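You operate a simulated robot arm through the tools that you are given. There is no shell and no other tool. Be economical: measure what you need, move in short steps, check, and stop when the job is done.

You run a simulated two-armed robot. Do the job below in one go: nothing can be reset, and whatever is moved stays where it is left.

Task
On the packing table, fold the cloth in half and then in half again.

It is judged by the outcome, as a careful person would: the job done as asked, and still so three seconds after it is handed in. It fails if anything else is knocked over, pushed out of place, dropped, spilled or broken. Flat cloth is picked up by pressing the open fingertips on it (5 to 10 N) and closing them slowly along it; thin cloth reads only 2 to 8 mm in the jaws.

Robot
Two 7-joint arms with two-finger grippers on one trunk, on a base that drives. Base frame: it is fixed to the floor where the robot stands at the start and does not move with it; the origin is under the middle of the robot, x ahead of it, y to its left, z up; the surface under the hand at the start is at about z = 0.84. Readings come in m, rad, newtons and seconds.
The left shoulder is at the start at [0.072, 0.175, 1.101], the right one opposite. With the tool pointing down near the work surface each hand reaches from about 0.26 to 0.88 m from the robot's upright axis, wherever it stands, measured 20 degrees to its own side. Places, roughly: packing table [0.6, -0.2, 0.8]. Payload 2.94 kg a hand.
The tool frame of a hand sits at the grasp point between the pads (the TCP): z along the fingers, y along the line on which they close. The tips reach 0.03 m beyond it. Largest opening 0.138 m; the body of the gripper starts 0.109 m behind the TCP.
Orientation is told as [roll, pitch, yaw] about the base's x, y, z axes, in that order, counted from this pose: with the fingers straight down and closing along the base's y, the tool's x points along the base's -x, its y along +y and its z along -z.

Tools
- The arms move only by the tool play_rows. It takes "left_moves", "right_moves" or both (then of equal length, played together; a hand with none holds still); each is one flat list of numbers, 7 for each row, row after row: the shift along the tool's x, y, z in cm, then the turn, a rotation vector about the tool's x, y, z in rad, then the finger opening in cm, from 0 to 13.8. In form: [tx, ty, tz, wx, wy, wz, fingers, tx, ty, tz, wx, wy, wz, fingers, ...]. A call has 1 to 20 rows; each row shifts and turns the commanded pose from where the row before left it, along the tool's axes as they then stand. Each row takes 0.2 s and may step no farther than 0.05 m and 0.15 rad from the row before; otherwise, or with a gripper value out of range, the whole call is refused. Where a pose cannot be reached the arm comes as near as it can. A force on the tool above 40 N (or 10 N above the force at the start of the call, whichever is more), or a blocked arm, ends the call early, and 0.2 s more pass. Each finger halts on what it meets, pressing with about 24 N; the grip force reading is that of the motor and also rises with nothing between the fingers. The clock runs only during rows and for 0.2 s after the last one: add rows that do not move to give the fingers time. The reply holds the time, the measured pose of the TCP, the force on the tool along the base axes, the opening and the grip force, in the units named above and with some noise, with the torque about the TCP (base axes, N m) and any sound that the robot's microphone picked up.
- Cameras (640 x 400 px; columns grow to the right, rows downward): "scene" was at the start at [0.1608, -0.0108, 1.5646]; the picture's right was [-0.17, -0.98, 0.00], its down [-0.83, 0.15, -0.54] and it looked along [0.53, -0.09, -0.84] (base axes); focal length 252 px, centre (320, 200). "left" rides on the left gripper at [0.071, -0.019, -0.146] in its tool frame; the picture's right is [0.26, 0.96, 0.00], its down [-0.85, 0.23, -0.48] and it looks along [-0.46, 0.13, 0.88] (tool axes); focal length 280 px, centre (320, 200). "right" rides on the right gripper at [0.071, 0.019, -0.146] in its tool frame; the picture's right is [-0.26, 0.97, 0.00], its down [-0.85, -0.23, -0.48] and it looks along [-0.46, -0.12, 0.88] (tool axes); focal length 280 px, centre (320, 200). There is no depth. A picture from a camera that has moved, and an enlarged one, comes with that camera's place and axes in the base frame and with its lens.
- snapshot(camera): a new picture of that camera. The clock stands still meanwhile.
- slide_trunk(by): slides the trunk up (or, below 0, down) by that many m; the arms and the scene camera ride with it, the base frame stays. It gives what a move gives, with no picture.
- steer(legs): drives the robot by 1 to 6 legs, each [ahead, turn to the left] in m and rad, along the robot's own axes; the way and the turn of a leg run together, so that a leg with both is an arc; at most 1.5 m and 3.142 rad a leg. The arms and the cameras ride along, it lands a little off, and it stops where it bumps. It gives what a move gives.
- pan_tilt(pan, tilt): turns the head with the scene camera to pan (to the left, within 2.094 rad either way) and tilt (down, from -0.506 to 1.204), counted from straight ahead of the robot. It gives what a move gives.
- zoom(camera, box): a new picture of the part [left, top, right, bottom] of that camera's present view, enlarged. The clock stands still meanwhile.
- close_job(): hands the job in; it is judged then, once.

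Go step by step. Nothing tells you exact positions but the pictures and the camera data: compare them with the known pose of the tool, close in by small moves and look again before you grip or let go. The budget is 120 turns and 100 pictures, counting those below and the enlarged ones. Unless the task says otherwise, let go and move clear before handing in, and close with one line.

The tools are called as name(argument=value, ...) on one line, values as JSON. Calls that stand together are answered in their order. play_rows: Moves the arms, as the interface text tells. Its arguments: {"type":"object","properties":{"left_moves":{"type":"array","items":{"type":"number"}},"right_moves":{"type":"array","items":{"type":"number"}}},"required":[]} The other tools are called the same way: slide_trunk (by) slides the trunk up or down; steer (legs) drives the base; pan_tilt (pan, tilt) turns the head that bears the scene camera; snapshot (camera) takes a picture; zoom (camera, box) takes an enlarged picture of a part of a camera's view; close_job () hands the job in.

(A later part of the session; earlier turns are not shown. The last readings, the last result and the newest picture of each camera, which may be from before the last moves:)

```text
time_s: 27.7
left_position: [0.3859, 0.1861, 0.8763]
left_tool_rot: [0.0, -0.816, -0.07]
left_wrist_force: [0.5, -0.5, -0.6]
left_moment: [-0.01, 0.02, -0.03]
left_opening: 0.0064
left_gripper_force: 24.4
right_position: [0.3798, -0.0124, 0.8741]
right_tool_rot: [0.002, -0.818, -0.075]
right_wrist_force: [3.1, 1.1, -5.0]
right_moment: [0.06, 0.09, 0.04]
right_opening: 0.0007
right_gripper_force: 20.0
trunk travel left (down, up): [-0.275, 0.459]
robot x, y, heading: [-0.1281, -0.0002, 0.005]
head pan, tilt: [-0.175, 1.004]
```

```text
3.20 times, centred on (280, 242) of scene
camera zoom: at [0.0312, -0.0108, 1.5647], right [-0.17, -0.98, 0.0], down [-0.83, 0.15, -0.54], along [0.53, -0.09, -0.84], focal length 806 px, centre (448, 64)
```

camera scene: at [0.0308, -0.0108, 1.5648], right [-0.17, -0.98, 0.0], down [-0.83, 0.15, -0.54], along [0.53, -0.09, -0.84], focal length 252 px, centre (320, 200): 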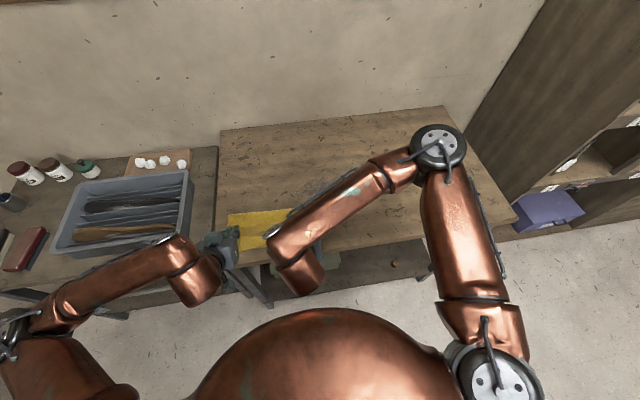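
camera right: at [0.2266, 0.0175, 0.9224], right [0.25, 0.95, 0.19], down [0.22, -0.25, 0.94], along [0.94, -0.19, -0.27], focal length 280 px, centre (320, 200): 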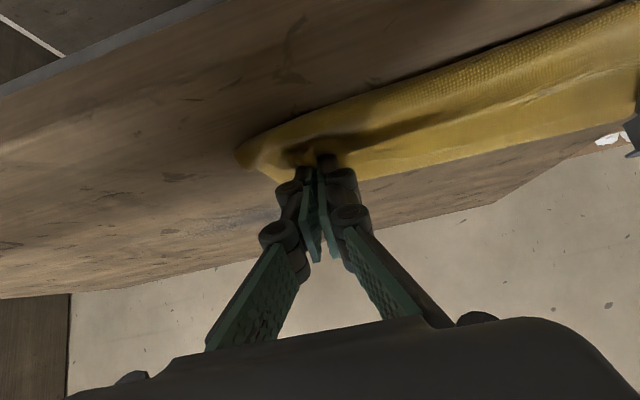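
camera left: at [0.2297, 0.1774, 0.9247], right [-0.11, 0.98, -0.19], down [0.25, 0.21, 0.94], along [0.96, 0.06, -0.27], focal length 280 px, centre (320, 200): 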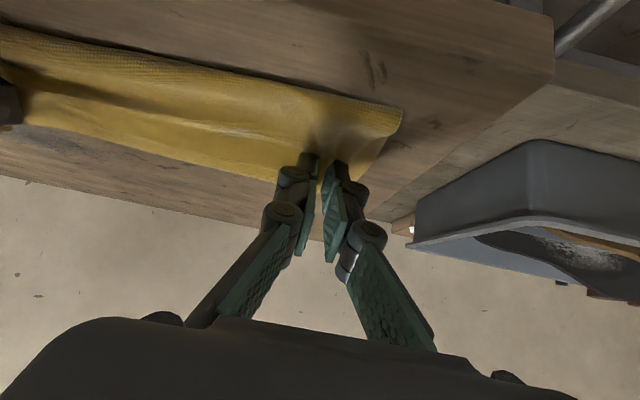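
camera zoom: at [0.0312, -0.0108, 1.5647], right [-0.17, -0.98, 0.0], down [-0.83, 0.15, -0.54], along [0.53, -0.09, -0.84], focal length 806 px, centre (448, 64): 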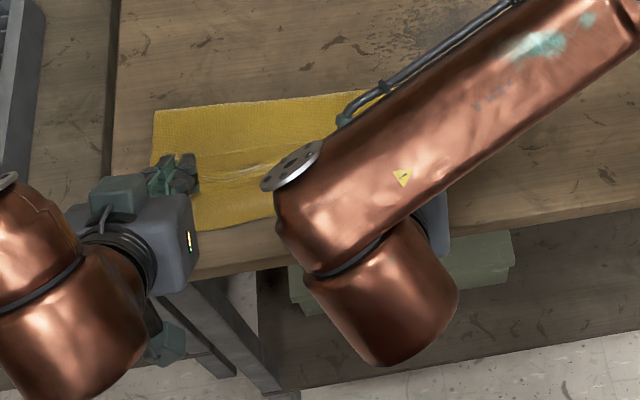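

The lower layer slid about 6 cm toward me: its near edge is now around x 0.343, and my tips are at 0.40. I'll lift slightly, drive back 5 cm so the hem meets that edge, and look again.

play_rows(left_moves=[-1.08, 0, -1.05, 0, 0, 0, 0, -1.08, 0, -1.05, 0, 0, 0, 0, 0, 0, 0, 0, 0, 0, 0], right_moves=[-1.08, 0, -1.05, 0, 0, 0, 0, -1.08, 0, -1.05, 0, 0, 0, 0, 0, 0, 0, 0, 0, 0, 0])

steer(legs=[[-0.05, 0]])

play_rows(left_moves=[0, 0, 0, 0, 0, 0, 0, 0, 0, 0, 0, 0, 0, 0, 0, 0, 0, 0, 0, 0, 0], right_moves=[0, 0, 0, 0, 0, 0, 0, 0, 0, 0, 0, 0, 0, 0, 0, 0, 0, 0, 0, 0, 0])

zoom(camera="scene", box=[180, 180, 380, 305])

snapshot(camera="left")

snapshot(camera="right")

```text
time_s: 28.5
left_position: [0.3866, 0.1862, 0.9057]
left_tool_rot: [0.001, -0.816, -0.069]
left_wrist_force: [-0.1, -0.9, -1.0]
left_moment: [-0.04, -0.01, -0.04]
left_opening: 0.0064
left_gripper_force: 23.6
right_position: [0.3794, -0.0126, 0.904]
right_tool_rot: [0.001, -0.817, -0.076]
right_wrist_force: [1.2, 1.2, -1.1]
right_moment: [0.02, 0.0, 0.05]
right_opening: 0.0061
right_gripper_force: 23.6
trunk travel left (down, up): [-0.275, 0.459]
robot x, y, heading: [-0.1255, -0.0007, 0.003]
head pan, tilt: [-0.175, 1.004]
```

```text
time_s: 29.4
left_position: [0.3407, 0.1856, 0.9033]
left_tool_rot: [-0.001, -0.81, -0.071]
left_wrist_force: [-0.4, -2.0, -0.1]
left_moment: [-0.08, 0.03, -0.06]
left_opening: 0.0063
left_gripper_force: 23.8
right_position: [0.3337, -0.0142, 0.9035]
right_tool_rot: [0.001, -0.811, -0.077]
right_wrist_force: [0.2, 1.7, 0.8]
right_moment: [0.09, 0.08, 0.07]
right_opening: 0.002
right_gripper_force: 18.7
trunk travel left (down, up): [-0.275, 0.459]
robot x, y, heading: [-0.1806, 0.0009, -0.005]
head pan, tilt: [-0.175, 1.004]
```

```text
time_s: 30.2
left_position: [0.3321, 0.1856, 0.909]
left_tool_rot: [0.001, -0.819, -0.071]
left_wrist_force: [-0.6, -0.7, 0.2]
left_moment: [-0.05, 0.01, -0.04]
left_opening: 0.0064
left_gripper_force: 23.8
right_position: [0.3243, -0.015, 0.9082]
right_tool_rot: [0.003, -0.822, -0.08]
right_wrist_force: [1.4, 1.0, -0.1]
right_moment: [0.04, 0.03, 0.03]
right_opening: 0.0049
right_gripper_force: 22.1
trunk travel left (down, up): [-0.275, 0.459]
robot x, y, heading: [-0.1811, -0.0032, -0.002]
head pan, tilt: [-0.175, 1.004]
```

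```text
3.20 times, centred on (280, 242) of scene
camera zoom: at [-0.0185, -0.0112, 1.5646], right [-0.17, -0.98, 0.0], down [-0.83, 0.15, -0.54], along [0.53, -0.09, -0.84], focal length 806 px, centre (448, 64)
```

zoom: 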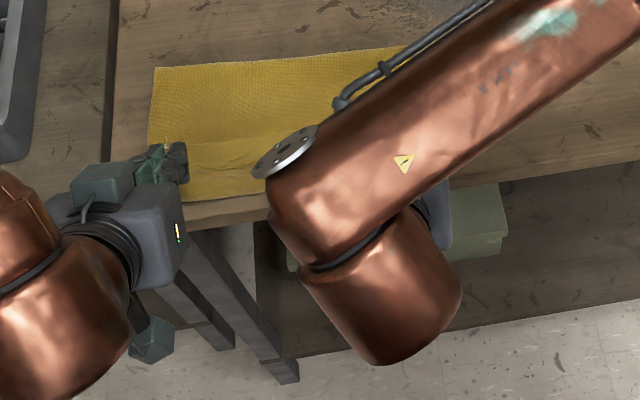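

```text
64 pictures are left
camera left: at [0.1751, 0.1769, 0.9562], right [-0.11, 0.98, -0.19], down [0.25, 0.21, 0.95], along [0.96, 0.06, -0.26], focal length 280 px, centre (320, 200)
```

left: 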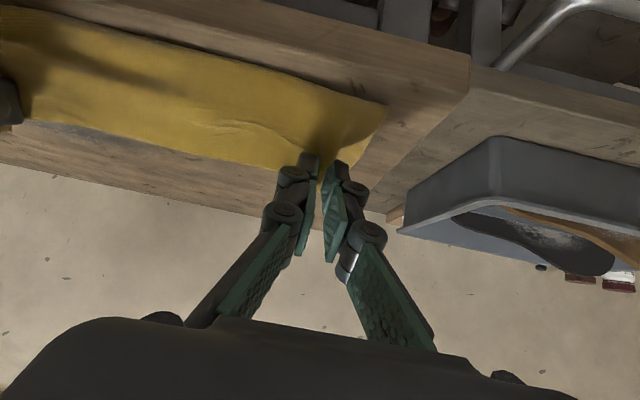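

```text
63 pictures are left
camera right: at [0.1714, 0.0163, 0.9537], right [0.25, 0.95, 0.2], down [0.21, -0.25, 0.95], along [0.95, -0.2, -0.26], focal length 280 px, centre (320, 200)
```

right: 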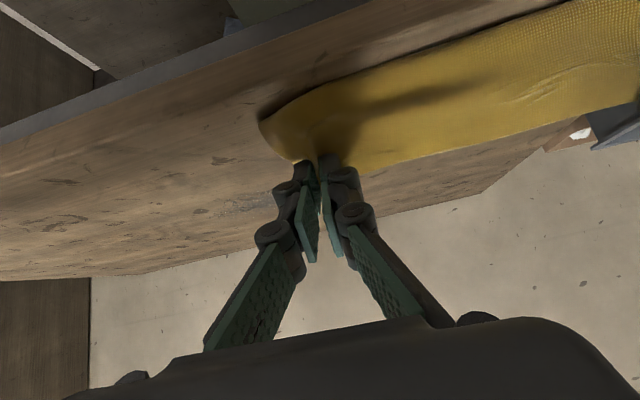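

Tracing the length, what I took for the lower edge is the slack of the upper layer curling toward me. The lower edge is still near x 0.40, and the crease was pulled in to about 0.48. I'll carry the hem back out along the reverse path to lay the cloth flat again, then redo the arc lower.

play_rows(left_moves=[-2.543, 0, 2.413, 0, 0, 0, 0, -2.835, 0, 2.139, 0, 0, 0, 0, -3.126, 0, 1.865, 0, 0, 0, 0, -3.272, 0, 1.728, 0, 0, 0, 0, -3.126, 0, 1.865, 0, 0, 0, 0, -2.689, 0, 2.276, 0, 0, 0, 0, -2.398, 0, 2.55, 0, 0, 0, 0, -2.252, 0, 2.687, 0, 0, 0, 0, 0, 0, 0, 0, 0, 0, 0], right_moves=[-2.543, 0, 2.413, 0, 0, 0, 0, -2.835, 0, 2.139, 0, 0, 0, 0, -3.126, 0, 1.865, 0, 0, 0, 0, -3.272, 0, 1.728, 0, 0, 0, 0, -3.126, 0, 1.865, 0, 0, 0, 0, -2.689, 0, 2.276, 0, 0, 0, 0, -2.398, 0, 2.55, 0, 0, 0, 0, -2.252, 0, 2.687, 0, 0, 0, 0, 0, 0, 0, 0, 0, 0, 0])

snapshot(camera="scene")

snapshot(camera="left")

```text
time_s: 32.2
left_position: [0.6098, 0.1641, 0.9541]
left_tool_rot: [0.001, -0.822, -0.072]
left_wrist_force: [0.5, -2.2, 0.4]
left_moment: [-0.07, 0.03, -0.08]
left_opening: 0.0067
left_gripper_force: 24.2
right_position: [0.6025, -0.0353, 0.9498]
right_tool_rot: [0.005, -0.824, -0.075]
right_wrist_force: [-2.6, 1.3, 1.5]
right_moment: [0.02, -0.03, 0.0]
right_opening: 0.0032
right_gripper_force: 30.3
trunk travel left (down, up): [-0.275, 0.459]
robot x, y, heading: [-0.1777, -0.0024, -0.004]
head pan, tilt: [-0.175, 1.004]
```

```text
62 pictures are left
camera scene: at [-0.0197, -0.0105, 1.5647], right [-0.17, -0.98, 0.0], down [-0.83, 0.15, -0.54], along [0.53, -0.09, -0.84], focal length 252 px, centre (320, 200)
```

scene: 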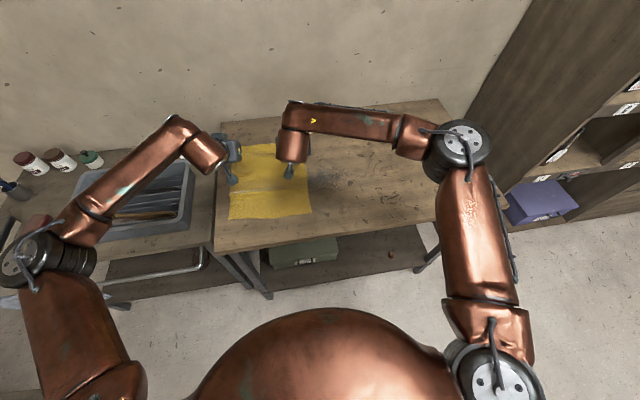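

```text
61 pictures are left
camera left: at [0.454, 0.1564, 1.0011], right [-0.11, 0.98, -0.19], down [0.24, 0.21, 0.95], along [0.96, 0.06, -0.26], focal length 280 px, centre (320, 200)
```

left: 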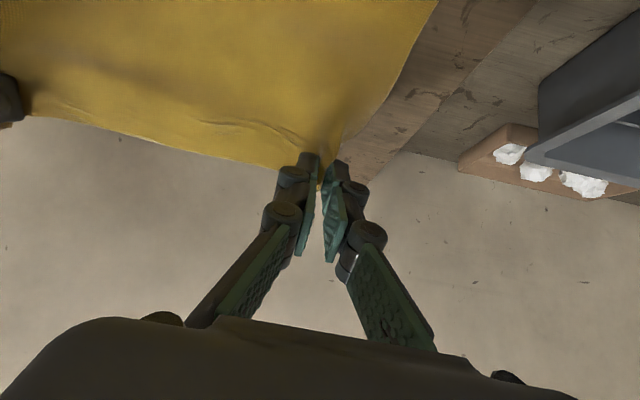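

The hem is out again and the near edge is visible, roughly where it was. I'll zoom in to locate it before redoing the fold.

zoom(camera="scene", box=[190, 120, 350, 240])

```text
3.33 times, centred on (270, 180) of scene
camera zoom: at [-0.0197, -0.0105, 1.5647], right [-0.17, -0.98, 0.0], down [-0.83, 0.15, -0.54], along [0.53, -0.09, -0.84], focal length 839 px, centre (487, 267)
```

zoom: 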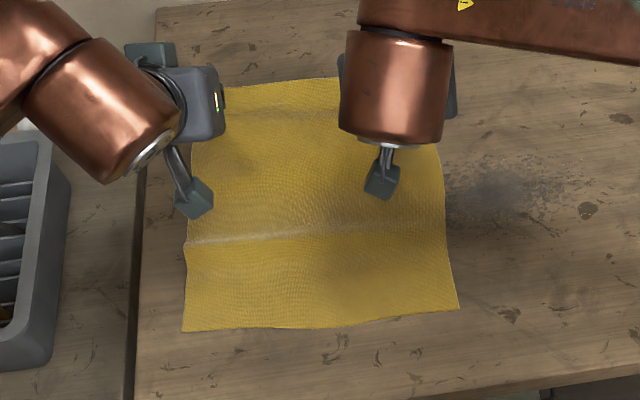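

The near edge lies at x 0.412 (left) to 0.392 (right). I'll redo the arc staying within 12.5 cm of the wanted crease at x≈0.56, so nothing gets pulled.

play_rows(left_moves=[0.69, 0, -1.545, 0, 0, 0, 0, 0.69, 0, -1.545, 0, 0, 0, 0, 1.108, 0, -1.7, 0, 0, 0, 0, 1.108, 0, -1.7, 0, 0, 0, 0, 1.62, 0, -1.223, 0, 0, 0, 0, 1.62, 0, -1.223, 0, 0, 0, 0, 1.815, 0, -0.7, 0, 0, 0, 0, 1.815, 0, -0.7, 0, 0, 0, 0, 1.973, 0, -0.21, 0, 0, 0, 0, 1.973, 0, -0.21, 0, 0, 0, 0, 0, 0, 0, 0, 0, 0, 0], right_moves=[0.69, 0, -1.545, 0, 0, 0, 0, 0.69, 0, -1.545, 0, 0, 0, 0, 1.108, 0, -1.7, 0, 0, 0, 0, 1.108, 0, -1.7, 0, 0, 0, 0, 1.62, 0, -1.223, 0, 0, 0, 0, 1.62, 0, -1.223, 0, 0, 0, 0, 1.815, 0, -0.7, 0, 0, 0, 0, 1.815, 0, -0.7, 0, 0, 0, 0, 1.973, 0, -0.21, 0, 0, 0, 0, 1.973, 0, -0.21, 0, 0, 0, 0, 0, 0, 0, 0, 0, 0, 0])

zoom(camera="scene", box=[170, 120, 370, 260])

snapshot(camera="left")

```text
time_s: 34.6
left_position: [0.4339, 0.1769, 0.9208]
left_tool_rot: [0.004, -0.82, -0.071]
left_wrist_force: [-0.9, -1.4, 0.3]
left_moment: [-0.04, 0.0, 0.01]
left_opening: 0.0068
left_gripper_force: 23.8
right_position: [0.4265, -0.0225, 0.9211]
right_tool_rot: [0.006, -0.823, -0.079]
right_wrist_force: [1.7, 1.9, -1.3]
right_moment: [0.01, -0.02, -0.02]
right_opening: 0.0052
right_gripper_force: 32.4
trunk travel left (down, up): [-0.275, 0.459]
robot x, y, heading: [-0.1788, 0.0001, -0.005]
head pan, tilt: [-0.175, 1.004]
```

```text
2.86 times, centred on (270, 190) of scene
camera zoom: at [-0.0191, -0.0111, 1.5647], right [-0.17, -0.98, 0.0], down [-0.83, 0.15, -0.54], along [0.53, -0.09, -0.84], focal length 719 px, centre (463, 229)
```

zoom: 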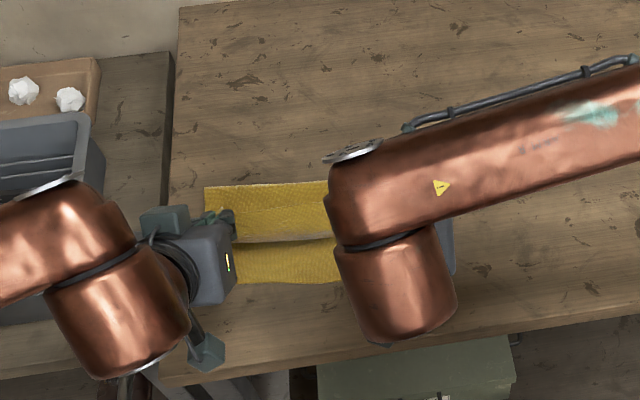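

```text
58 pictures are left
camera left: at [0.2773, 0.1684, 0.9679], right [-0.11, 0.98, -0.19], down [0.25, 0.21, 0.95], along [0.96, 0.06, -0.26], focal length 280 px, centre (320, 200)
```

left: 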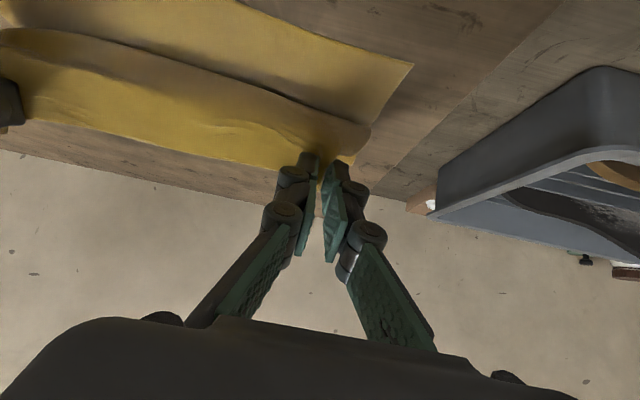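

This time the crease sits at about x 0.55 and the near edge stayed put. I'll finish lowering the hem onto the near edge.

play_rows(left_moves=[1.67, 0, 0.19, 0, 0, 0, 0, 1.67, 0, 0.19, 0, 0, 0, 0, 1.03, 0, 0.14, 0, 0, 0, 0, 1.03, 0, 0.14, 0, 0, 0, 0, 0, 0, 0, 0, 0, 0, 0], right_moves=[1.67, 0, 0.19, 0, 0, 0, 0, 1.67, 0, 0.19, 0, 0, 0, 0, 1.03, 0, 0.14, 0, 0, 0, 0, 1.03, 0, 0.14, 0, 0, 0, 0, 0, 0, 0, 0, 0, 0, 0])

zoom(camera="scene", box=[170, 120, 370, 260])

snapshot(camera="left")

snapshot(camera="right")

```text
time_s: 35.8
left_position: [0.4006, 0.1789, 0.8764]
left_tool_rot: [0.001, -0.819, -0.073]
left_wrist_force: [0.2, -1.7, 0.5]
left_moment: [-0.04, 0.02, -0.02]
left_opening: 0.0063
left_gripper_force: 24.2
right_position: [0.3946, -0.0208, 0.8761]
right_tool_rot: [0.004, -0.823, -0.077]
right_wrist_force: [-1.5, 5.3, 2.0]
right_moment: [0.16, -0.01, 0.14]
right_opening: 0.0022
right_gripper_force: 19.4
trunk travel left (down, up): [-0.275, 0.459]
robot x, y, heading: [-0.1856, -0.0005, -0.002]
head pan, tilt: [-0.175, 1.004]
```

```text
2.86 times, centred on (270, 190) of scene
camera zoom: at [-0.0192, -0.011, 1.5647], right [-0.17, -0.98, 0.0], down [-0.83, 0.15, -0.54], along [0.53, -0.09, -0.84], focal length 719 px, centre (463, 229)
```

zoom: 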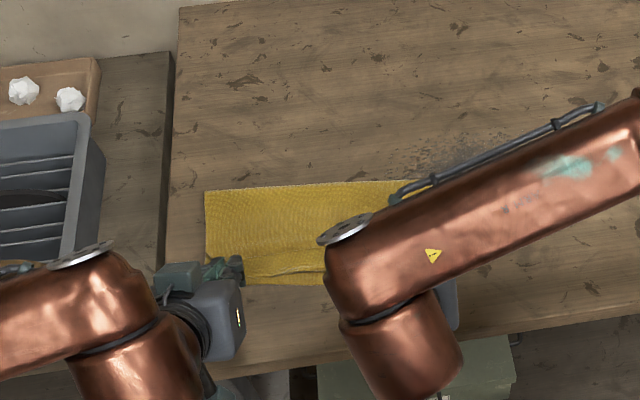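

```text
56 pictures are left
camera left: at [0.2454, 0.1713, 0.9232], right [-0.11, 0.98, -0.19], down [0.25, 0.21, 0.95], along [0.96, 0.06, -0.26], focal length 280 px, centre (320, 200)
```

left: 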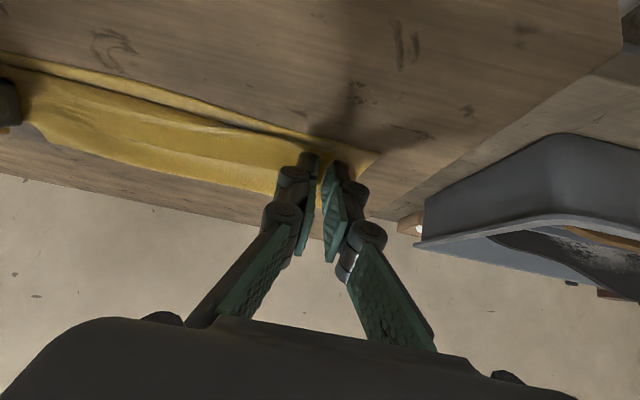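

```text
55 pictures are left
camera right: at [0.242, 0.0107, 0.9219], right [0.25, 0.95, 0.19], down [0.21, -0.25, 0.95], along [0.95, -0.2, -0.26], focal length 280 px, centre (320, 200)
```

right: 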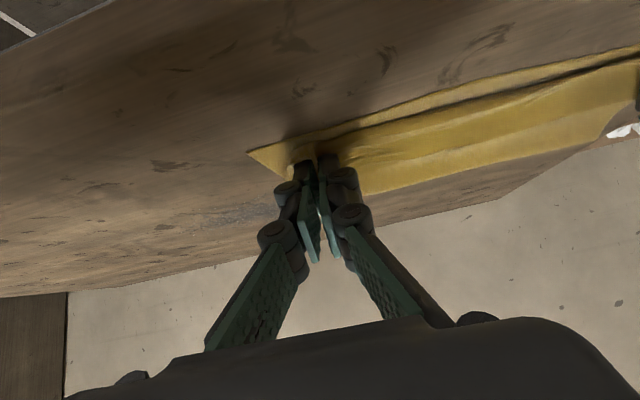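

The hem is over the near edge. I'll release both hands and back out along the fingers.

play_rows(left_moves=[0.15, 0, 0.15, 0, 0, 0, 0, 0, 0, 0, 0, 0, 0, 1.0, 0, 0, 0, 0, 0, 0, 2.0, 0, 0, 0, 0, 0, 0, 3.0, 0, 0, 0, 0, 0, 0, 3.0, 0, 0, -1, 0, 0, 0, 3.0, 0, 0, -2, 0, 0, 0, 3.0, 0, 0, -3, 0, 0, 0, 3.0, 0, 0, -3, 0, 0, 0, 3.0, 0, 0, 0, 0, 0, 0, 3.0], right_moves=[0.15, 0, 0.15, 0, 0, 0, 0, 0, 0, 0, 0, 0, 0, 1.0, 0, 0, 0, 0, 0, 0, 2.0, 0, 0, 0, 0, 0, 0, 3.0, 0, 0, 0, 0, 0, 0, 3.0, 0, 0, -1, 0, 0, 0, 3.0, 0, 0, -2, 0, 0, 0, 3.0, 0, 0, -3, 0, 0, 0, 3.0, 0, 0, -3, 0, 0, 0, 3.0, 0, 0, 0, 0, 0, 0, 3.0])

zoom(camera="scene", box=[170, 120, 370, 260])

snapshot(camera="left")

snapshot(camera="right")

```text
time_s: 38.0
left_position: [0.3362, 0.1844, 0.9328]
left_tool_rot: [0.001, -0.82, -0.072]
left_wrist_force: [0.8, 0.5, -0.7]
left_moment: [0.0, -0.02, -0.01]
left_opening: 0.0299
left_gripper_force: 0.0
right_position: [0.3301, -0.0157, 0.9328]
right_tool_rot: [0.005, -0.825, -0.078]
right_wrist_force: [-1.1, 0.2, -0.8]
right_moment: [0.02, 0.01, 0.01]
right_opening: 0.0302
right_gripper_force: 0.1
trunk travel left (down, up): [-0.275, 0.459]
robot x, y, heading: [-0.1804, 0.0036, 0.002]
head pan, tilt: [-0.175, 1.004]
```

```text
2.86 times, centred on (270, 190) of scene
camera zoom: at [-0.0183, -0.011, 1.5645], right [-0.17, -0.98, 0.0], down [-0.83, 0.15, -0.54], along [0.53, -0.09, -0.84], focal length 719 px, centre (463, 229)
```

zoom: 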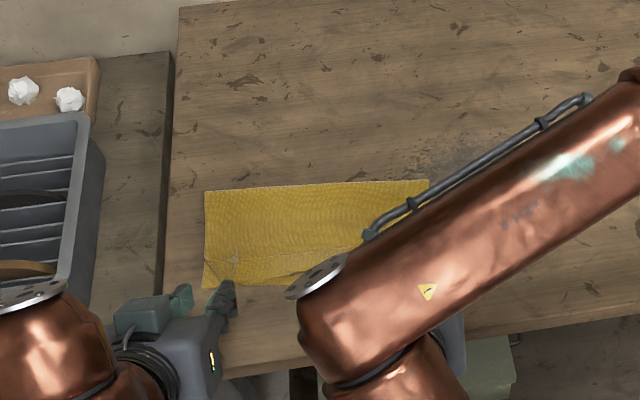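

```text
53 pictures are left
camera left: at [0.1806, 0.1768, 0.9818], right [-0.11, 0.98, -0.19], down [0.25, 0.21, 0.95], along [0.96, 0.06, -0.26], focal length 280 px, centre (320, 200)
```

left: 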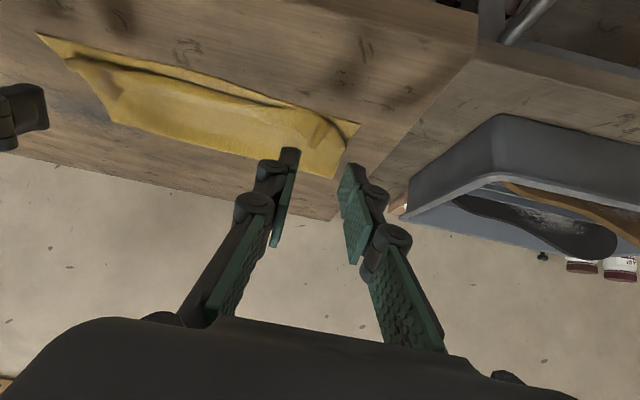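

```text
52 pictures are left
camera right: at [0.1767, 0.0159, 0.98], right [0.25, 0.95, 0.19], down [0.21, -0.25, 0.95], along [0.95, -0.2, -0.26], focal length 280 px, centre (320, 200)
```

right: 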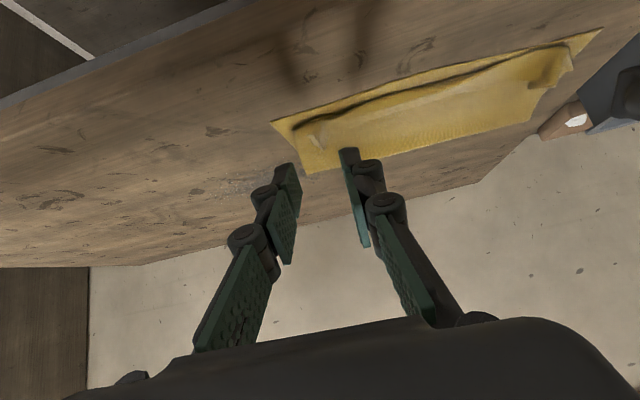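

Released cleanly. I'll raise both hands upright and out to the sides for a clear look.

play_rows(left_moves=[-1.46, 1, -1.36, 0, 0.1025, 0, 3, -1.32, 1, -1.5, 0, 0.1025, 0, 3, -1.16, 1, -1.63, 0, 0.1025, 0, 3, -1.0, 1, -1.74, 0, 0.1025, 0, 3, -0.81, 1, -1.83, 0, 0.1025, 0, 3, -0.63, 1, -1.9, 0, 0.1025, 0, 3, -0.44, 1, -1.95, 0, 0.1025, 0, 3, -0.24, 1, -1.99, 0, 0.1025, 0, 3, 0, 0, 0, 0, 0, 0, 3], right_moves=[-1.46, -3, -1.36, 0, 0.1025, 0, 3, -1.32, -3, -1.5, 0, 0.1025, 0, 3, -1.16, -3, -1.63, 0, 0.1025, 0, 3, -1.0, -3, -1.74, 0, 0.1025, 0, 3, -0.81, -3, -1.83, 0, 0.1025, 0, 3, -0.63, -3, -1.9, 0, 0.1025, 0, 3, -0.44, -3, -1.95, 0, 0.1025, 0, 3, -0.24, -3, -1.99, 0, 0.1025, 0, 3, 0, 0, 0, 0, 0, 0, 3])

zoom(camera="scene", box=[200, 150, 340, 240])

```text
time_s: 40.0
left_position: [0.3417, 0.2659, 1.0961]
left_tool_rot: [0.001, 0.0, -0.07]
left_wrist_force: [-0.2, 0.4, -0.1]
left_moment: [-0.01, 0.0, -0.01]
left_opening: 0.0299
left_gripper_force: 0.1
right_position: [0.3147, -0.2533, 1.0945]
right_tool_rot: [0.004, -0.002, -0.076]
right_wrist_force: [0.2, 0.2, -0.2]
right_moment: [-0.01, -0.01, -0.01]
right_opening: 0.03
right_gripper_force: 0.0
trunk travel left (down, up): [-0.275, 0.459]
robot x, y, heading: [-0.1778, -0.0011, 0.002]
head pan, tilt: [-0.175, 1.004]
```

```text
4.44 times, centred on (270, 195) of scene
camera zoom: at [-0.0188, -0.0105, 1.5646], right [-0.17, -0.98, 0.0], down [-0.83, 0.15, -0.54], along [0.53, -0.09, -0.84], focal length 1119 px, centre (542, 222)
```

zoom: 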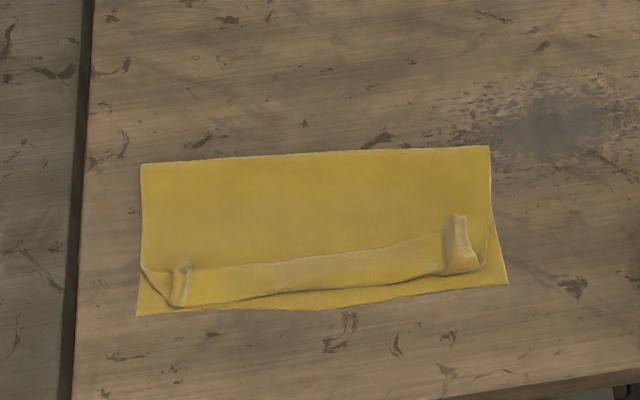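

The crease is good, but about 3 cm of the hem curled back on itself. I'll back up for more arm room, regrip the hem at the two upright ridges and re-lay it with the fingers nearly horizontal, so the hem falls outward.

steer(legs=[[-0.15, 0]])

play_rows(left_moves=[0, 0, 0, 0, 0, 0, 3, 0, 0, 0, 0, 0, 0, 3, 0, 0, 0, 0, 0, 0, 3, 0, 0, 0, 0, 0, 0, 3], right_moves=[0, 0, 0, 0, 0, 0, 3, 0, 0, 0, 0, 0, 0, 3, 0, 0, 0, 0, 0, 0, 3, 0, 0, 0, 0, 0, 0, 3])

```text
time_s: 41.4
left_position: [0.2273, 0.2667, 1.0818]
left_tool_rot: [-0.002, 0.036, -0.068]
left_wrist_force: [-2.4, -0.7, 0.0]
left_moment: [0.02, -0.33, 0.05]
left_opening: 0.0302
left_gripper_force: 0.0
right_position: [0.1997, -0.2535, 1.0823]
right_tool_rot: [-0.001, 0.033, -0.072]
right_wrist_force: [-2.5, 0.1, 0.0]
right_moment: [-0.04, -0.32, -0.02]
right_opening: 0.03
right_gripper_force: 0.1
trunk travel left (down, up): [-0.275, 0.459]
robot x, y, heading: [-0.3289, -0.0013, 0.003]
head pan, tilt: [-0.175, 1.004]
```

```text
time_s: 41.8
left_position: [0.1793, 0.2741, 1.1278]
left_tool_rot: [-0.067, -0.031, 0.064]
left_wrist_force: [0.3, -0.1, -0.2]
left_moment: [0.03, 0.15, 0.0]
left_opening: 0.0299
left_gripper_force: 0.1
right_position: [0.1506, -0.2588, 1.1261]
right_tool_rot: [0.066, -0.038, -0.2]
right_wrist_force: [1.4, 0.0, -0.5]
right_moment: [-0.01, 0.07, -0.03]
right_opening: 0.03
right_gripper_force: 0.1
trunk travel left (down, up): [-0.275, 0.459]
robot x, y, heading: [-0.3285, -0.0003, -0.002]
head pan, tilt: [-0.175, 1.004]
stopped in row 2 (left hand): the arm was blocked; the commanded pose is now the measured one
```

The left arm reported a block while settling. I'll look before moving anything.

snapshot(camera="scene")

play_rows(left_moves=[0, 0, 0, 0, 0, 0, 3, 0, 0, 0, 0, 0, 0, 3], right_moves=[0, 0, 0, 0, 0, 0, 3, 0, 0, 0, 0, 0, 0, 3])

```text
50 pictures are left
camera scene: at [0.0047, -0.0103, 1.556], right [-0.17, -0.98, 0.02], down [-0.89, 0.15, -0.44], along [0.43, -0.09, -0.9], focal length 252 px, centre (320, 200)
```

scene: 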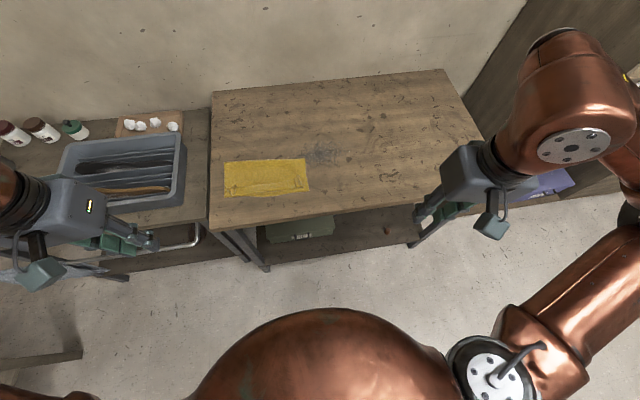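

```text
time_s: 42.2
left_position: [0.0908, 0.2667, 1.169]
left_tool_rot: [-0.123, -0.187, 0.131]
left_wrist_force: [1.9, -0.2, -2.0]
left_moment: [0.0, 0.17, -0.03]
left_opening: 0.0299
left_gripper_force: 0.1
right_position: [0.0625, -0.2557, 1.1618]
right_tool_rot: [0.142, -0.203, -0.27]
right_wrist_force: [1.4, 0.3, -1.5]
right_moment: [-0.02, 0.1, 0.04]
right_opening: 0.0301
right_gripper_force: 0.0
trunk travel left (down, up): [-0.275, 0.459]
robot x, y, heading: [-0.3305, -0.0002, -0.002]
head pan, tilt: [-0.175, 1.004]
stopped in row 1 (left hand): the arm was blocked; the commanded pose is now the measured one
```

play_rows(left_moves=[0, 0, 0, 0, 0, 0, 3, 0, 0, 0, 0, 0, 0, 3, 0, 0, 0, 0, 0, 0, 3], right_moves=[0, 0, 0, 0, 0, 0, 3, 0, 0, 0, 0, 0, 0, 3, 0, 0, 0, 0, 0, 0, 3])

snapshot(camera="scene")

```text
time_s: 42.5
left_position: [-0.0795, 0.2674, 1.1848]
left_tool_rot: [-0.11, -0.331, 0.135]
left_wrist_force: [0.8, 0.8, -0.1]
left_moment: [-0.09, 0.16, -0.1]
left_opening: 0.0299
left_gripper_force: 0.1
right_position: [-0.104, -0.2606, 1.1731]
right_tool_rot: [0.158, -0.356, -0.297]
right_wrist_force: [2.7, -1.6, 0.6]
right_moment: [0.05, 0.37, 0.08]
right_opening: 0.0299
right_gripper_force: 0.1
trunk travel left (down, up): [-0.275, 0.459]
robot x, y, heading: [-0.3325, -0.0029, 0.002]
head pan, tilt: [-0.175, 1.004]
stopped in row 1 (left hand): the arm was blocked; the commanded pose is now the measured one
```

```text
49 pictures are left
camera scene: at [-0.1622, -0.0117, 1.5642], right [-0.17, -0.98, 0.0], down [-0.83, 0.15, -0.53], along [0.53, -0.09, -0.85], focal length 252 px, centre (320, 200)
```

scene: 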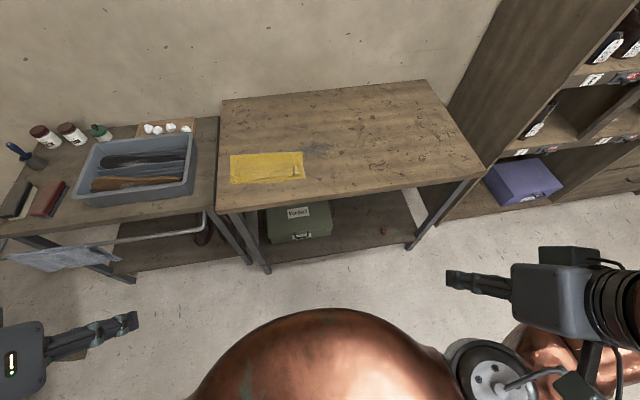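

The body swayed after that longer drive and has now recovered upright. The hands ended closer to me. I'll check that it's still.

play_rows(left_moves=[0, 0, 0, 0, 0, 0, 3, 0, 0, 0, 0, 0, 0, 3, 0, 0, 0, 0, 0, 0, 3, 0, 0, 0, 0, 0, 0, 3, 0, 0, 0, 0, 0, 0, 3], right_moves=[0, 0, 0, 0, 0, 0, 3, 0, 0, 0, 0, 0, 0, 3, 0, 0, 0, 0, 0, 0, 3, 0, 0, 0, 0, 0, 0, 3, 0, 0, 0, 0, 0, 0, 3])

```text
time_s: 43.5
left_position: [-0.0116, 0.2657, 1.1616]
left_tool_rot: [-0.059, -0.469, 0.156]
left_wrist_force: [1.1, 0.6, -0.2]
left_moment: [0.07, 0.2, -0.01]
left_opening: 0.0298
left_gripper_force: 0.0
right_position: [-0.0233, -0.2756, 1.1556]
right_tool_rot: [0.184, -0.53, -0.455]
right_wrist_force: [70.2, -40.2, 120.3]
right_moment: [-1.19, 4.92, 2.36]
right_opening: 0.0176
right_gripper_force: 0.0
trunk travel left (down, up): [-0.275, 0.459]
robot x, y, heading: [-0.3236, 0.0035, -0.008]
head pan, tilt: [-0.175, 1.004]
stopped in row 5 (right hand): the arm was blocked; the commanded pose is now the measured one
```

snapshot(camera="scene")

snapshot(camera="right")

```text
48 pictures are left
camera scene: at [0.0188, -0.0133, 1.5555], right [-0.18, -0.98, 0.02], down [-0.89, 0.15, -0.44], along [0.43, -0.09, -0.9], focal length 252 px, centre (320, 200)
```

scene: 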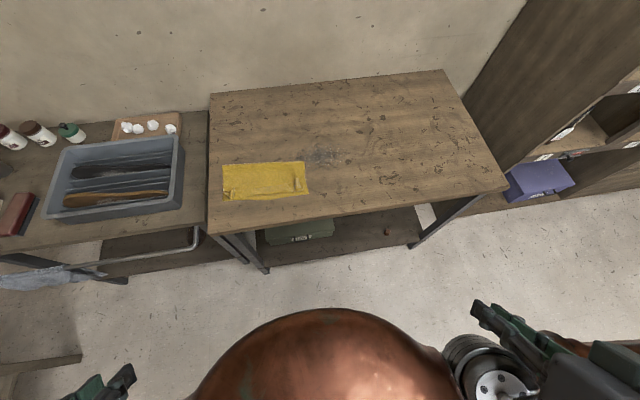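

```text
47 pictures are left
camera right: at [-0.1482, -0.2242, 1.246], right [0.54, 0.79, 0.28], down [0.33, -0.51, 0.8], along [0.78, -0.34, -0.53], focal length 280 px, centre (320, 200)
```

right: 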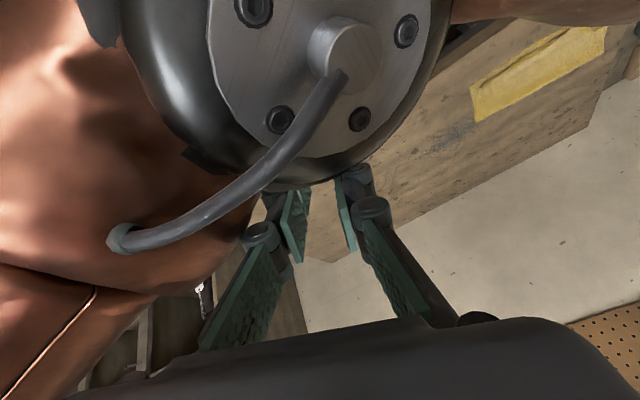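

The right hand is folded in against its own elbow while the body rocks. I'll back it off gently along its fingers and upward, with the left holding.

play_rows(right_moves=[0, 0, -1.5, 0, 0, 0, 3, 0, 0, -1.5, 0, 0, 0, 3, 0, 0, -1.5, 0, 0, 0, 3, 0, 0, -1.5, 0, 0, 0, 3], left_moves=[0, 0, 0, 0, 0, 0, 3, 0, 0, 0, 0, 0, 0, 3, 0, 0, 0, 0, 0, 0, 3, 0, 0, 0, 0, 0, 0, 3])

snapshot(camera="scene")

```text
time_s: 43.9
left_position: [-0.1912, 0.282, 1.1816]
left_tool_rot: [-0.157, -0.83, 0.306]
left_wrist_force: [103.0, 29.2, 65.9]
left_moment: [1.24, 0.84, -2.99]
left_opening: 0.0314
left_gripper_force: 1.8
right_position: [-0.1937, -0.2775, 1.1907]
right_tool_rot: [0.522, -0.844, -0.711]
right_wrist_force: [5.1, 4.6, 205.4]
right_moment: [-1.64, 3.92, -0.16]
right_opening: 0.0091
right_gripper_force: 0.0
trunk travel left (down, up): [-0.275, 0.459]
robot x, y, heading: [-0.3274, 0.0015, 0.002]
head pan, tilt: [-0.175, 1.004]
stopped in row 1 (left hand): the arm was blocked; the commanded pose is now the measured one
```

```text
46 pictures are left
camera scene: at [-0.1753, -0.008, 1.5643], right [-0.17, -0.99, 0.0], down [-0.83, 0.14, -0.54], along [0.53, -0.09, -0.84], focal length 252 px, centre (320, 200)
```

scene: 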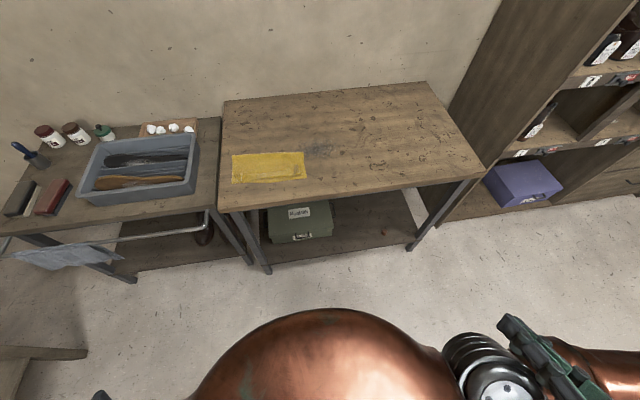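

The body is rocking, and my holding the hands in place seems to feed it. I'll let time pass with head-only commands and watch.

pan_tilt(pan=-0.175, tilt=1.0)

pan_tilt(pan=-0.175, tilt=1.004)

snapshot(camera="scene")

```text
time_s: 44.5
left_position: [-0.1258, 0.2556, 1.1436]
left_tool_rot: [-0.066, -0.492, 0.127]
left_wrist_force: [-2.6, 0.9, 2.3]
left_moment: [-0.12, -0.18, -0.04]
left_opening: 0.0298
left_gripper_force: 0.1
right_position: [-0.1306, -0.2599, 1.1448]
right_tool_rot: [0.24, -0.539, -0.49]
right_wrist_force: [-3.3, -1.8, 1.6]
right_moment: [0.15, -0.24, 0.09]
right_opening: 0.0299
right_gripper_force: 0.1
trunk travel left (down, up): [-0.275, 0.459]
robot x, y, heading: [-0.3238, 0.0004, 0.003]
head pan, tilt: [-0.175, 1.0]
```

```text
time_s: 45.1
left_position: [-0.0571, 0.2887, 1.1771]
left_tool_rot: [-0.131, -0.748, 0.351]
left_wrist_force: [126.0, -5.1, 41.7]
left_moment: [0.43, 1.61, -0.4]
left_opening: 0.0118
left_gripper_force: 0.1
right_position: [-0.0503, -0.2802, 1.184]
right_tool_rot: [0.426, -0.794, -0.657]
right_wrist_force: [120.4, -6.1, 59.8]
right_moment: [-0.48, 2.68, 1.18]
right_opening: 0.0109
right_gripper_force: 0.1
trunk travel left (down, up): [-0.275, 0.459]
robot x, y, heading: [-0.3257, 0.0003, 0.005]
head pan, tilt: [-0.175, 1.004]
```

```text
45 pictures are left
camera scene: at [0.0065, -0.0107, 1.5554], right [-0.17, -0.99, 0.02], down [-0.89, 0.14, -0.44], along [0.43, -0.09, -0.9], focal length 252 px, centre (320, 200)
```

scene: 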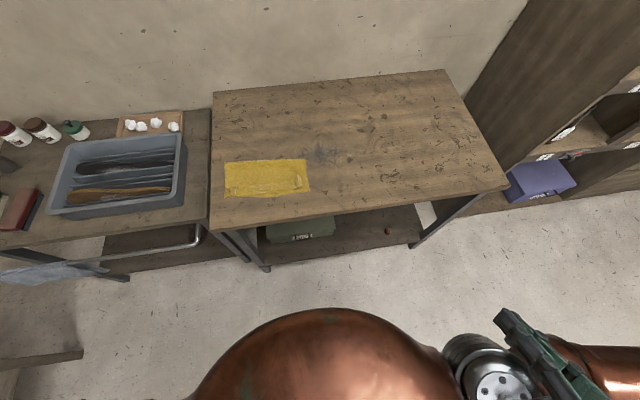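

The body is still swaying because the folded arms are knocking against their own elbows. I'll reach both hands forward and up to open the arms out.

play_rows(left_moves=[-3.42, -0.96, 0.58, 0, 0, 0, 3, -3.42, -0.96, 0.58, 0, 0, 0, 3, -3.42, -0.96, 0.58, 0, 0, 0, 3, -3.42, -0.96, 0.58, 0, 0, 0, 3, -3.42, -0.96, 0.58, 0, 0, 0, 3, -3.42, -0.96, 0.58, 0, 0, 0, 3], right_moves=[-3.09, 1.55, 1.02, 0, 0, 0, 3, -3.09, 1.55, 1.02, 0, 0, 0, 3, -3.09, 1.55, 1.02, 0, 0, 0, 3, -3.09, 1.55, 1.02, 0, 0, 0, 3, -3.09, 1.55, 1.02, 0, 0, 0, 3, -3.09, 1.55, 1.02, 0, 0, 0, 3])

snapshot(camera="scene")

```text
time_s: 45.4
left_position: [-0.2533, 0.2919, 1.2033]
left_tool_rot: [-0.329, -1.027, 0.577]
left_wrist_force: [-0.5, 52.6, 159.2]
left_moment: [2.99, 0.82, 0.42]
left_opening: 0.0506
left_gripper_force: 12.9
right_position: [-0.2591, -0.2851, 1.1993]
right_tool_rot: [0.689, -0.958, -0.875]
right_wrist_force: [31.3, -36.4, 153.5]
right_moment: [-1.57, 1.18, 0.62]
right_opening: 0.0465
right_gripper_force: 6.2
trunk travel left (down, up): [-0.275, 0.459]
robot x, y, heading: [-0.3333, 0.0032, 0.006]
head pan, tilt: [-0.175, 1.004]
stopped in row 1 (left hand): the arm was blocked; the commanded pose is now the measured one
```

```text
44 pictures are left
camera scene: at [-0.2002, -0.0125, 1.5665], right [-0.17, -0.99, -0.01], down [-0.82, 0.14, -0.55], along [0.55, -0.09, -0.83], focal length 252 px, centre (320, 200)
```

scene: 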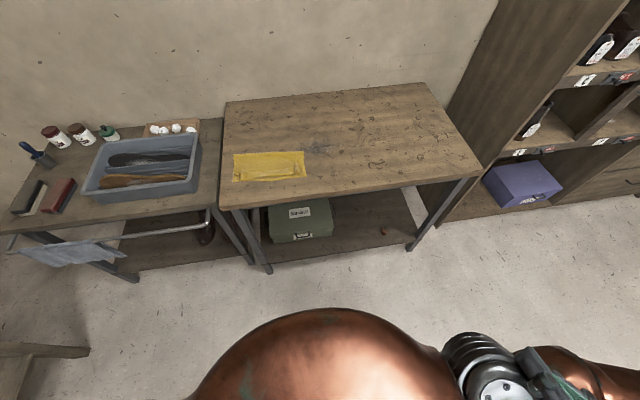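

pan_tilt(pan=-0.175, tilt=1.0)

pan_tilt(pan=-0.175, tilt=1.004)

pan_tilt(pan=-0.175, tilt=1.0)

pan_tilt(pan=-0.175, tilt=1.004)

pan_tilt(pan=-0.175, tilt=1.0)

pan_tilt(pan=-0.175, tilt=1.004)

```text
time_s: 46.0
left_position: [-0.1747, 0.2679, 1.1657]
left_tool_rot: [-0.161, -0.723, 0.33]
left_wrist_force: [-1.8, 2.2, 1.2]
left_moment: [-0.12, -0.26, -0.13]
left_opening: 0.053
left_gripper_force: 0.5
right_position: [-0.1733, -0.2643, 1.1836]
right_tool_rot: [0.493, -0.755, -0.692]
right_wrist_force: [-2.8, -1.4, 0.4]
right_moment: [0.04, -0.17, 0.15]
right_opening: 0.0328
right_gripper_force: 0.5
trunk travel left (down, up): [-0.275, 0.459]
robot x, y, heading: [-0.3306, 0.002, 0.005]
head pan, tilt: [-0.175, 1.0]
```

```text
time_s: 46.6
left_position: [-0.1189, 0.3017, 1.2036]
left_tool_rot: [-0.27, -0.929, 0.581]
left_wrist_force: [97.6, 1.0, 63.3]
left_moment: [-1.3, -3.13, 2.34]
left_opening: 0.0654
left_gripper_force: 17.2
right_position: [-0.1176, -0.2839, 1.2109]
right_tool_rot: [0.614, -0.915, -0.776]
right_wrist_force: [79.2, 1.4, 85.7]
right_moment: [1.12, -2.52, 0.74]
right_opening: 0.0278
right_gripper_force: 0.0
trunk travel left (down, up): [-0.275, 0.459]
robot x, y, heading: [-0.3292, -0.0027, 0.009]
head pan, tilt: [-0.175, 1.004]
```

```text
time_s: 47.2
left_position: [-0.2623, 0.2746, 1.192]
left_tool_rot: [-0.192, -0.837, 0.375]
left_wrist_force: [1.6, -2.9, 2.3]
left_moment: [0.09, 0.31, 0.23]
left_opening: 0.0587
left_gripper_force: 7.3
right_position: [-0.2604, -0.2675, 1.2079]
right_tool_rot: [0.564, -0.856, -0.732]
right_wrist_force: [-73.0, 6.5, 237.2]
right_moment: [-10.02, 13.89, -2.82]
right_opening: 0.0578
right_gripper_force: 5.7
trunk travel left (down, up): [-0.275, 0.459]
robot x, y, heading: [-0.3361, 0.004, 0.01]
head pan, tilt: [-0.175, 1.0]
```

```text
time_s: 47.8
left_position: [-0.0693, 0.2887, 1.1931]
left_tool_rot: [-0.19, -0.849, 0.426]
left_wrist_force: [113.6, -17.3, 85.2]
left_moment: [1.09, 2.55, -1.13]
left_opening: 0.0479
left_gripper_force: 0.0
right_position: [-0.0619, -0.2806, 1.204]
right_tool_rot: [0.546, -0.876, -0.761]
right_wrist_force: [108.6, 3.9, 80.3]
right_moment: [-1.26, 1.14, 1.78]
right_opening: 0.0359
right_gripper_force: 0.0
trunk travel left (down, up): [-0.275, 0.459]
robot x, y, heading: [-0.3313, 0.0033, 0.009]
head pan, tilt: [-0.175, 1.004]
```

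```text
time_s: 48.4
left_position: [-0.2814, 0.285, 1.2057]
left_tool_rot: [-0.259, -0.936, 0.46]
left_wrist_force: [52.5, 42.7, 136.9]
left_moment: [1.39, 4.91, -1.47]
left_opening: 0.0563
left_gripper_force: 6.9
right_position: [-0.288, -0.2756, 1.2081]
right_tool_rot: [0.602, -0.896, -0.768]
right_wrist_force: [-93.2, 22.5, 196.4]
right_moment: [-5.55, 8.13, -7.2]
right_opening: 0.0826
right_gripper_force: 19.2
trunk travel left (down, up): [-0.275, 0.459]
robot x, y, heading: [-0.3292, -0.0005, 0.008]
head pan, tilt: [-0.175, 1.0]
```

```text
time_s: 49.0
left_position: [-0.111, 0.2839, 1.1552]
left_tool_rot: [-0.086, -0.732, 0.313]
left_wrist_force: [-2.1, 2.7, -7.1]
left_moment: [-0.05, -0.71, -0.22]
left_opening: 0.0576
left_gripper_force: 4.5
right_position: [-0.0971, -0.2652, 1.1921]
right_tool_rot: [0.47, -0.792, -0.632]
right_wrist_force: [36.1, 98.2, 355.4]
right_moment: [-26.52, 29.8, -10.56]
right_opening: 0.1097
right_gripper_force: 19.2
trunk travel left (down, up): [-0.275, 0.459]
robot x, y, heading: [-0.3307, -0.0004, 0.01]
head pan, tilt: [-0.175, 1.004]
```

It's a self-sustaining sway. Driving keeps the arms riding with the body, so I'll creep forward in small legs and see whether it damps.

steer(legs=[[0.01, 0], [0.01, 0], [0.01, 0], [0.01, 0]])

snapshot(camera="scene")

```text
time_s: 49.7
left_position: [-0.2583, 0.281, 1.1997]
left_tool_rot: [-0.577, -1.115, 0.758]
left_wrist_force: [-33.3, -7.0, 56.6]
left_moment: [-0.66, -0.4, -1.43]
left_opening: 0.0506
left_gripper_force: 6.2
right_position: [-0.2503, -0.2835, 1.206]
right_tool_rot: [0.827, -1.113, -0.914]
right_wrist_force: [2.3, 0.4, 0.6]
right_moment: [0.01, 0.17, -0.06]
right_opening: 0.0496
right_gripper_force: 2.1
trunk travel left (down, up): [-0.275, 0.459]
robot x, y, heading: [-0.3262, -0.0004, 0.009]
head pan, tilt: [-0.175, 1.004]
stopped in leg 1: the force on the tool passed its limit at 92 N (the readings are from after the stop); the commanded pose is now the measured one
```

```text
43 pictures are left
camera scene: at [-0.0908, -0.0082, 1.5622], right [-0.16, -0.99, 0.01], down [-0.86, 0.14, -0.5], along [0.49, -0.09, -0.87], focal length 252 px, centre (320, 200)
```

scene: 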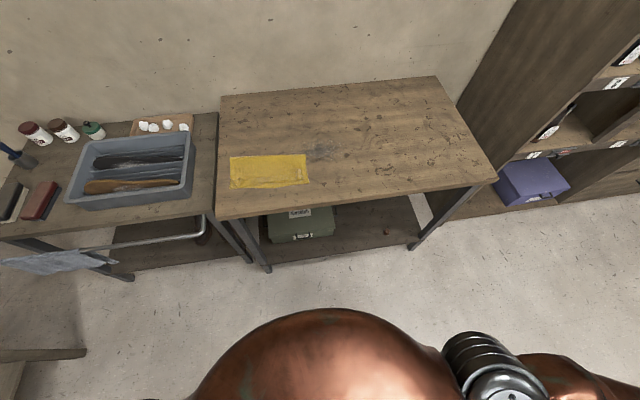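

play_rows(left_moves=[-2, 0, 4, 0, 0, 0, 3, -2, 0, 4, 0, 0, 0, 3, -2, 0, 4, 0, 0, 0, 3, -2, 0, 4, 0, 0, 0, 3, -2, 0, 4, 0, 0, 0, 3, -2, 0, 4, 0, 0, 0, 3], right_moves=[-2, 0, 4, 0, 0, 0, 3, -2, 0, 4, 0, 0, 0, 3, -2, 0, 4, 0, 0, 0, 3, -2, 0, 4, 0, 0, 0, 3, -2, 0, 4, 0, 0, 0, 3, -2, 0, 4, 0, 0, 0, 3])

slide_trunk(by=0.1)

snapshot(camera="scene")

```text
time_s: 50.0
left_position: [-0.3794, 0.2881, 1.2034]
left_tool_rot: [-0.672, -1.13, 0.859]
left_wrist_force: [-18.6, -24.3, 19.5]
left_moment: [-0.28, 0.77, 0.29]
left_opening: 0.0786
left_gripper_force: 14.3
right_position: [-0.3767, -0.29, 1.2211]
right_tool_rot: [1.121, -1.098, -1.206]
right_wrist_force: [-139.2, 0.0, 114.6]
right_moment: [2.18, -5.05, 4.7]
right_opening: 0.0563
right_gripper_force: 9.7
trunk travel left (down, up): [-0.275, 0.459]
robot x, y, heading: [-0.3303, -0.0033, 0.008]
head pan, tilt: [-0.175, 1.004]
stopped in row 1 (left hand): the force on the tool passed its limit at 161 N (the readings are from after the stop); the commanded pose is now the measured one
```

```text
time_s: 50.3
left_position: [-0.3037, 0.2646, 1.2321]
left_tool_rot: [-0.765, -0.998, 0.835]
left_wrist_force: [-248.4, 37.4, 245.8]
left_moment: [17.73, 22.16, 13.76]
left_opening: 0.1268
left_gripper_force: 23.0
right_position: [-0.2993, -0.2643, 1.2529]
right_tool_rot: [1.292, -1.087, -1.257]
right_wrist_force: [-111.8, -38.8, 184.1]
right_moment: [-11.97, 14.66, -3.32]
right_opening: 0.0949
right_gripper_force: 22.8
trunk travel left (down, up): [-0.277, 0.457]
robot x, y, heading: [-0.3298, 0.0009, 0.012]
head pan, tilt: [-0.175, 1.004]
stopped: the force on the tool passed its limit at 156 N (the readings are from after the stop); the commanded pose is now the measured one
```

```text
42 pictures are left
camera scene: at [-0.3171, -0.0101, 1.5899], right [-0.16, -0.99, -0.02], down [-0.78, 0.14, -0.61], along [0.61, -0.09, -0.79], focal length 252 px, centre (320, 200)
```

scene: 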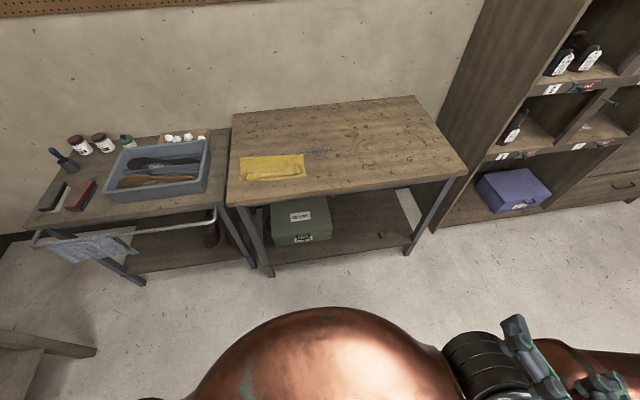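

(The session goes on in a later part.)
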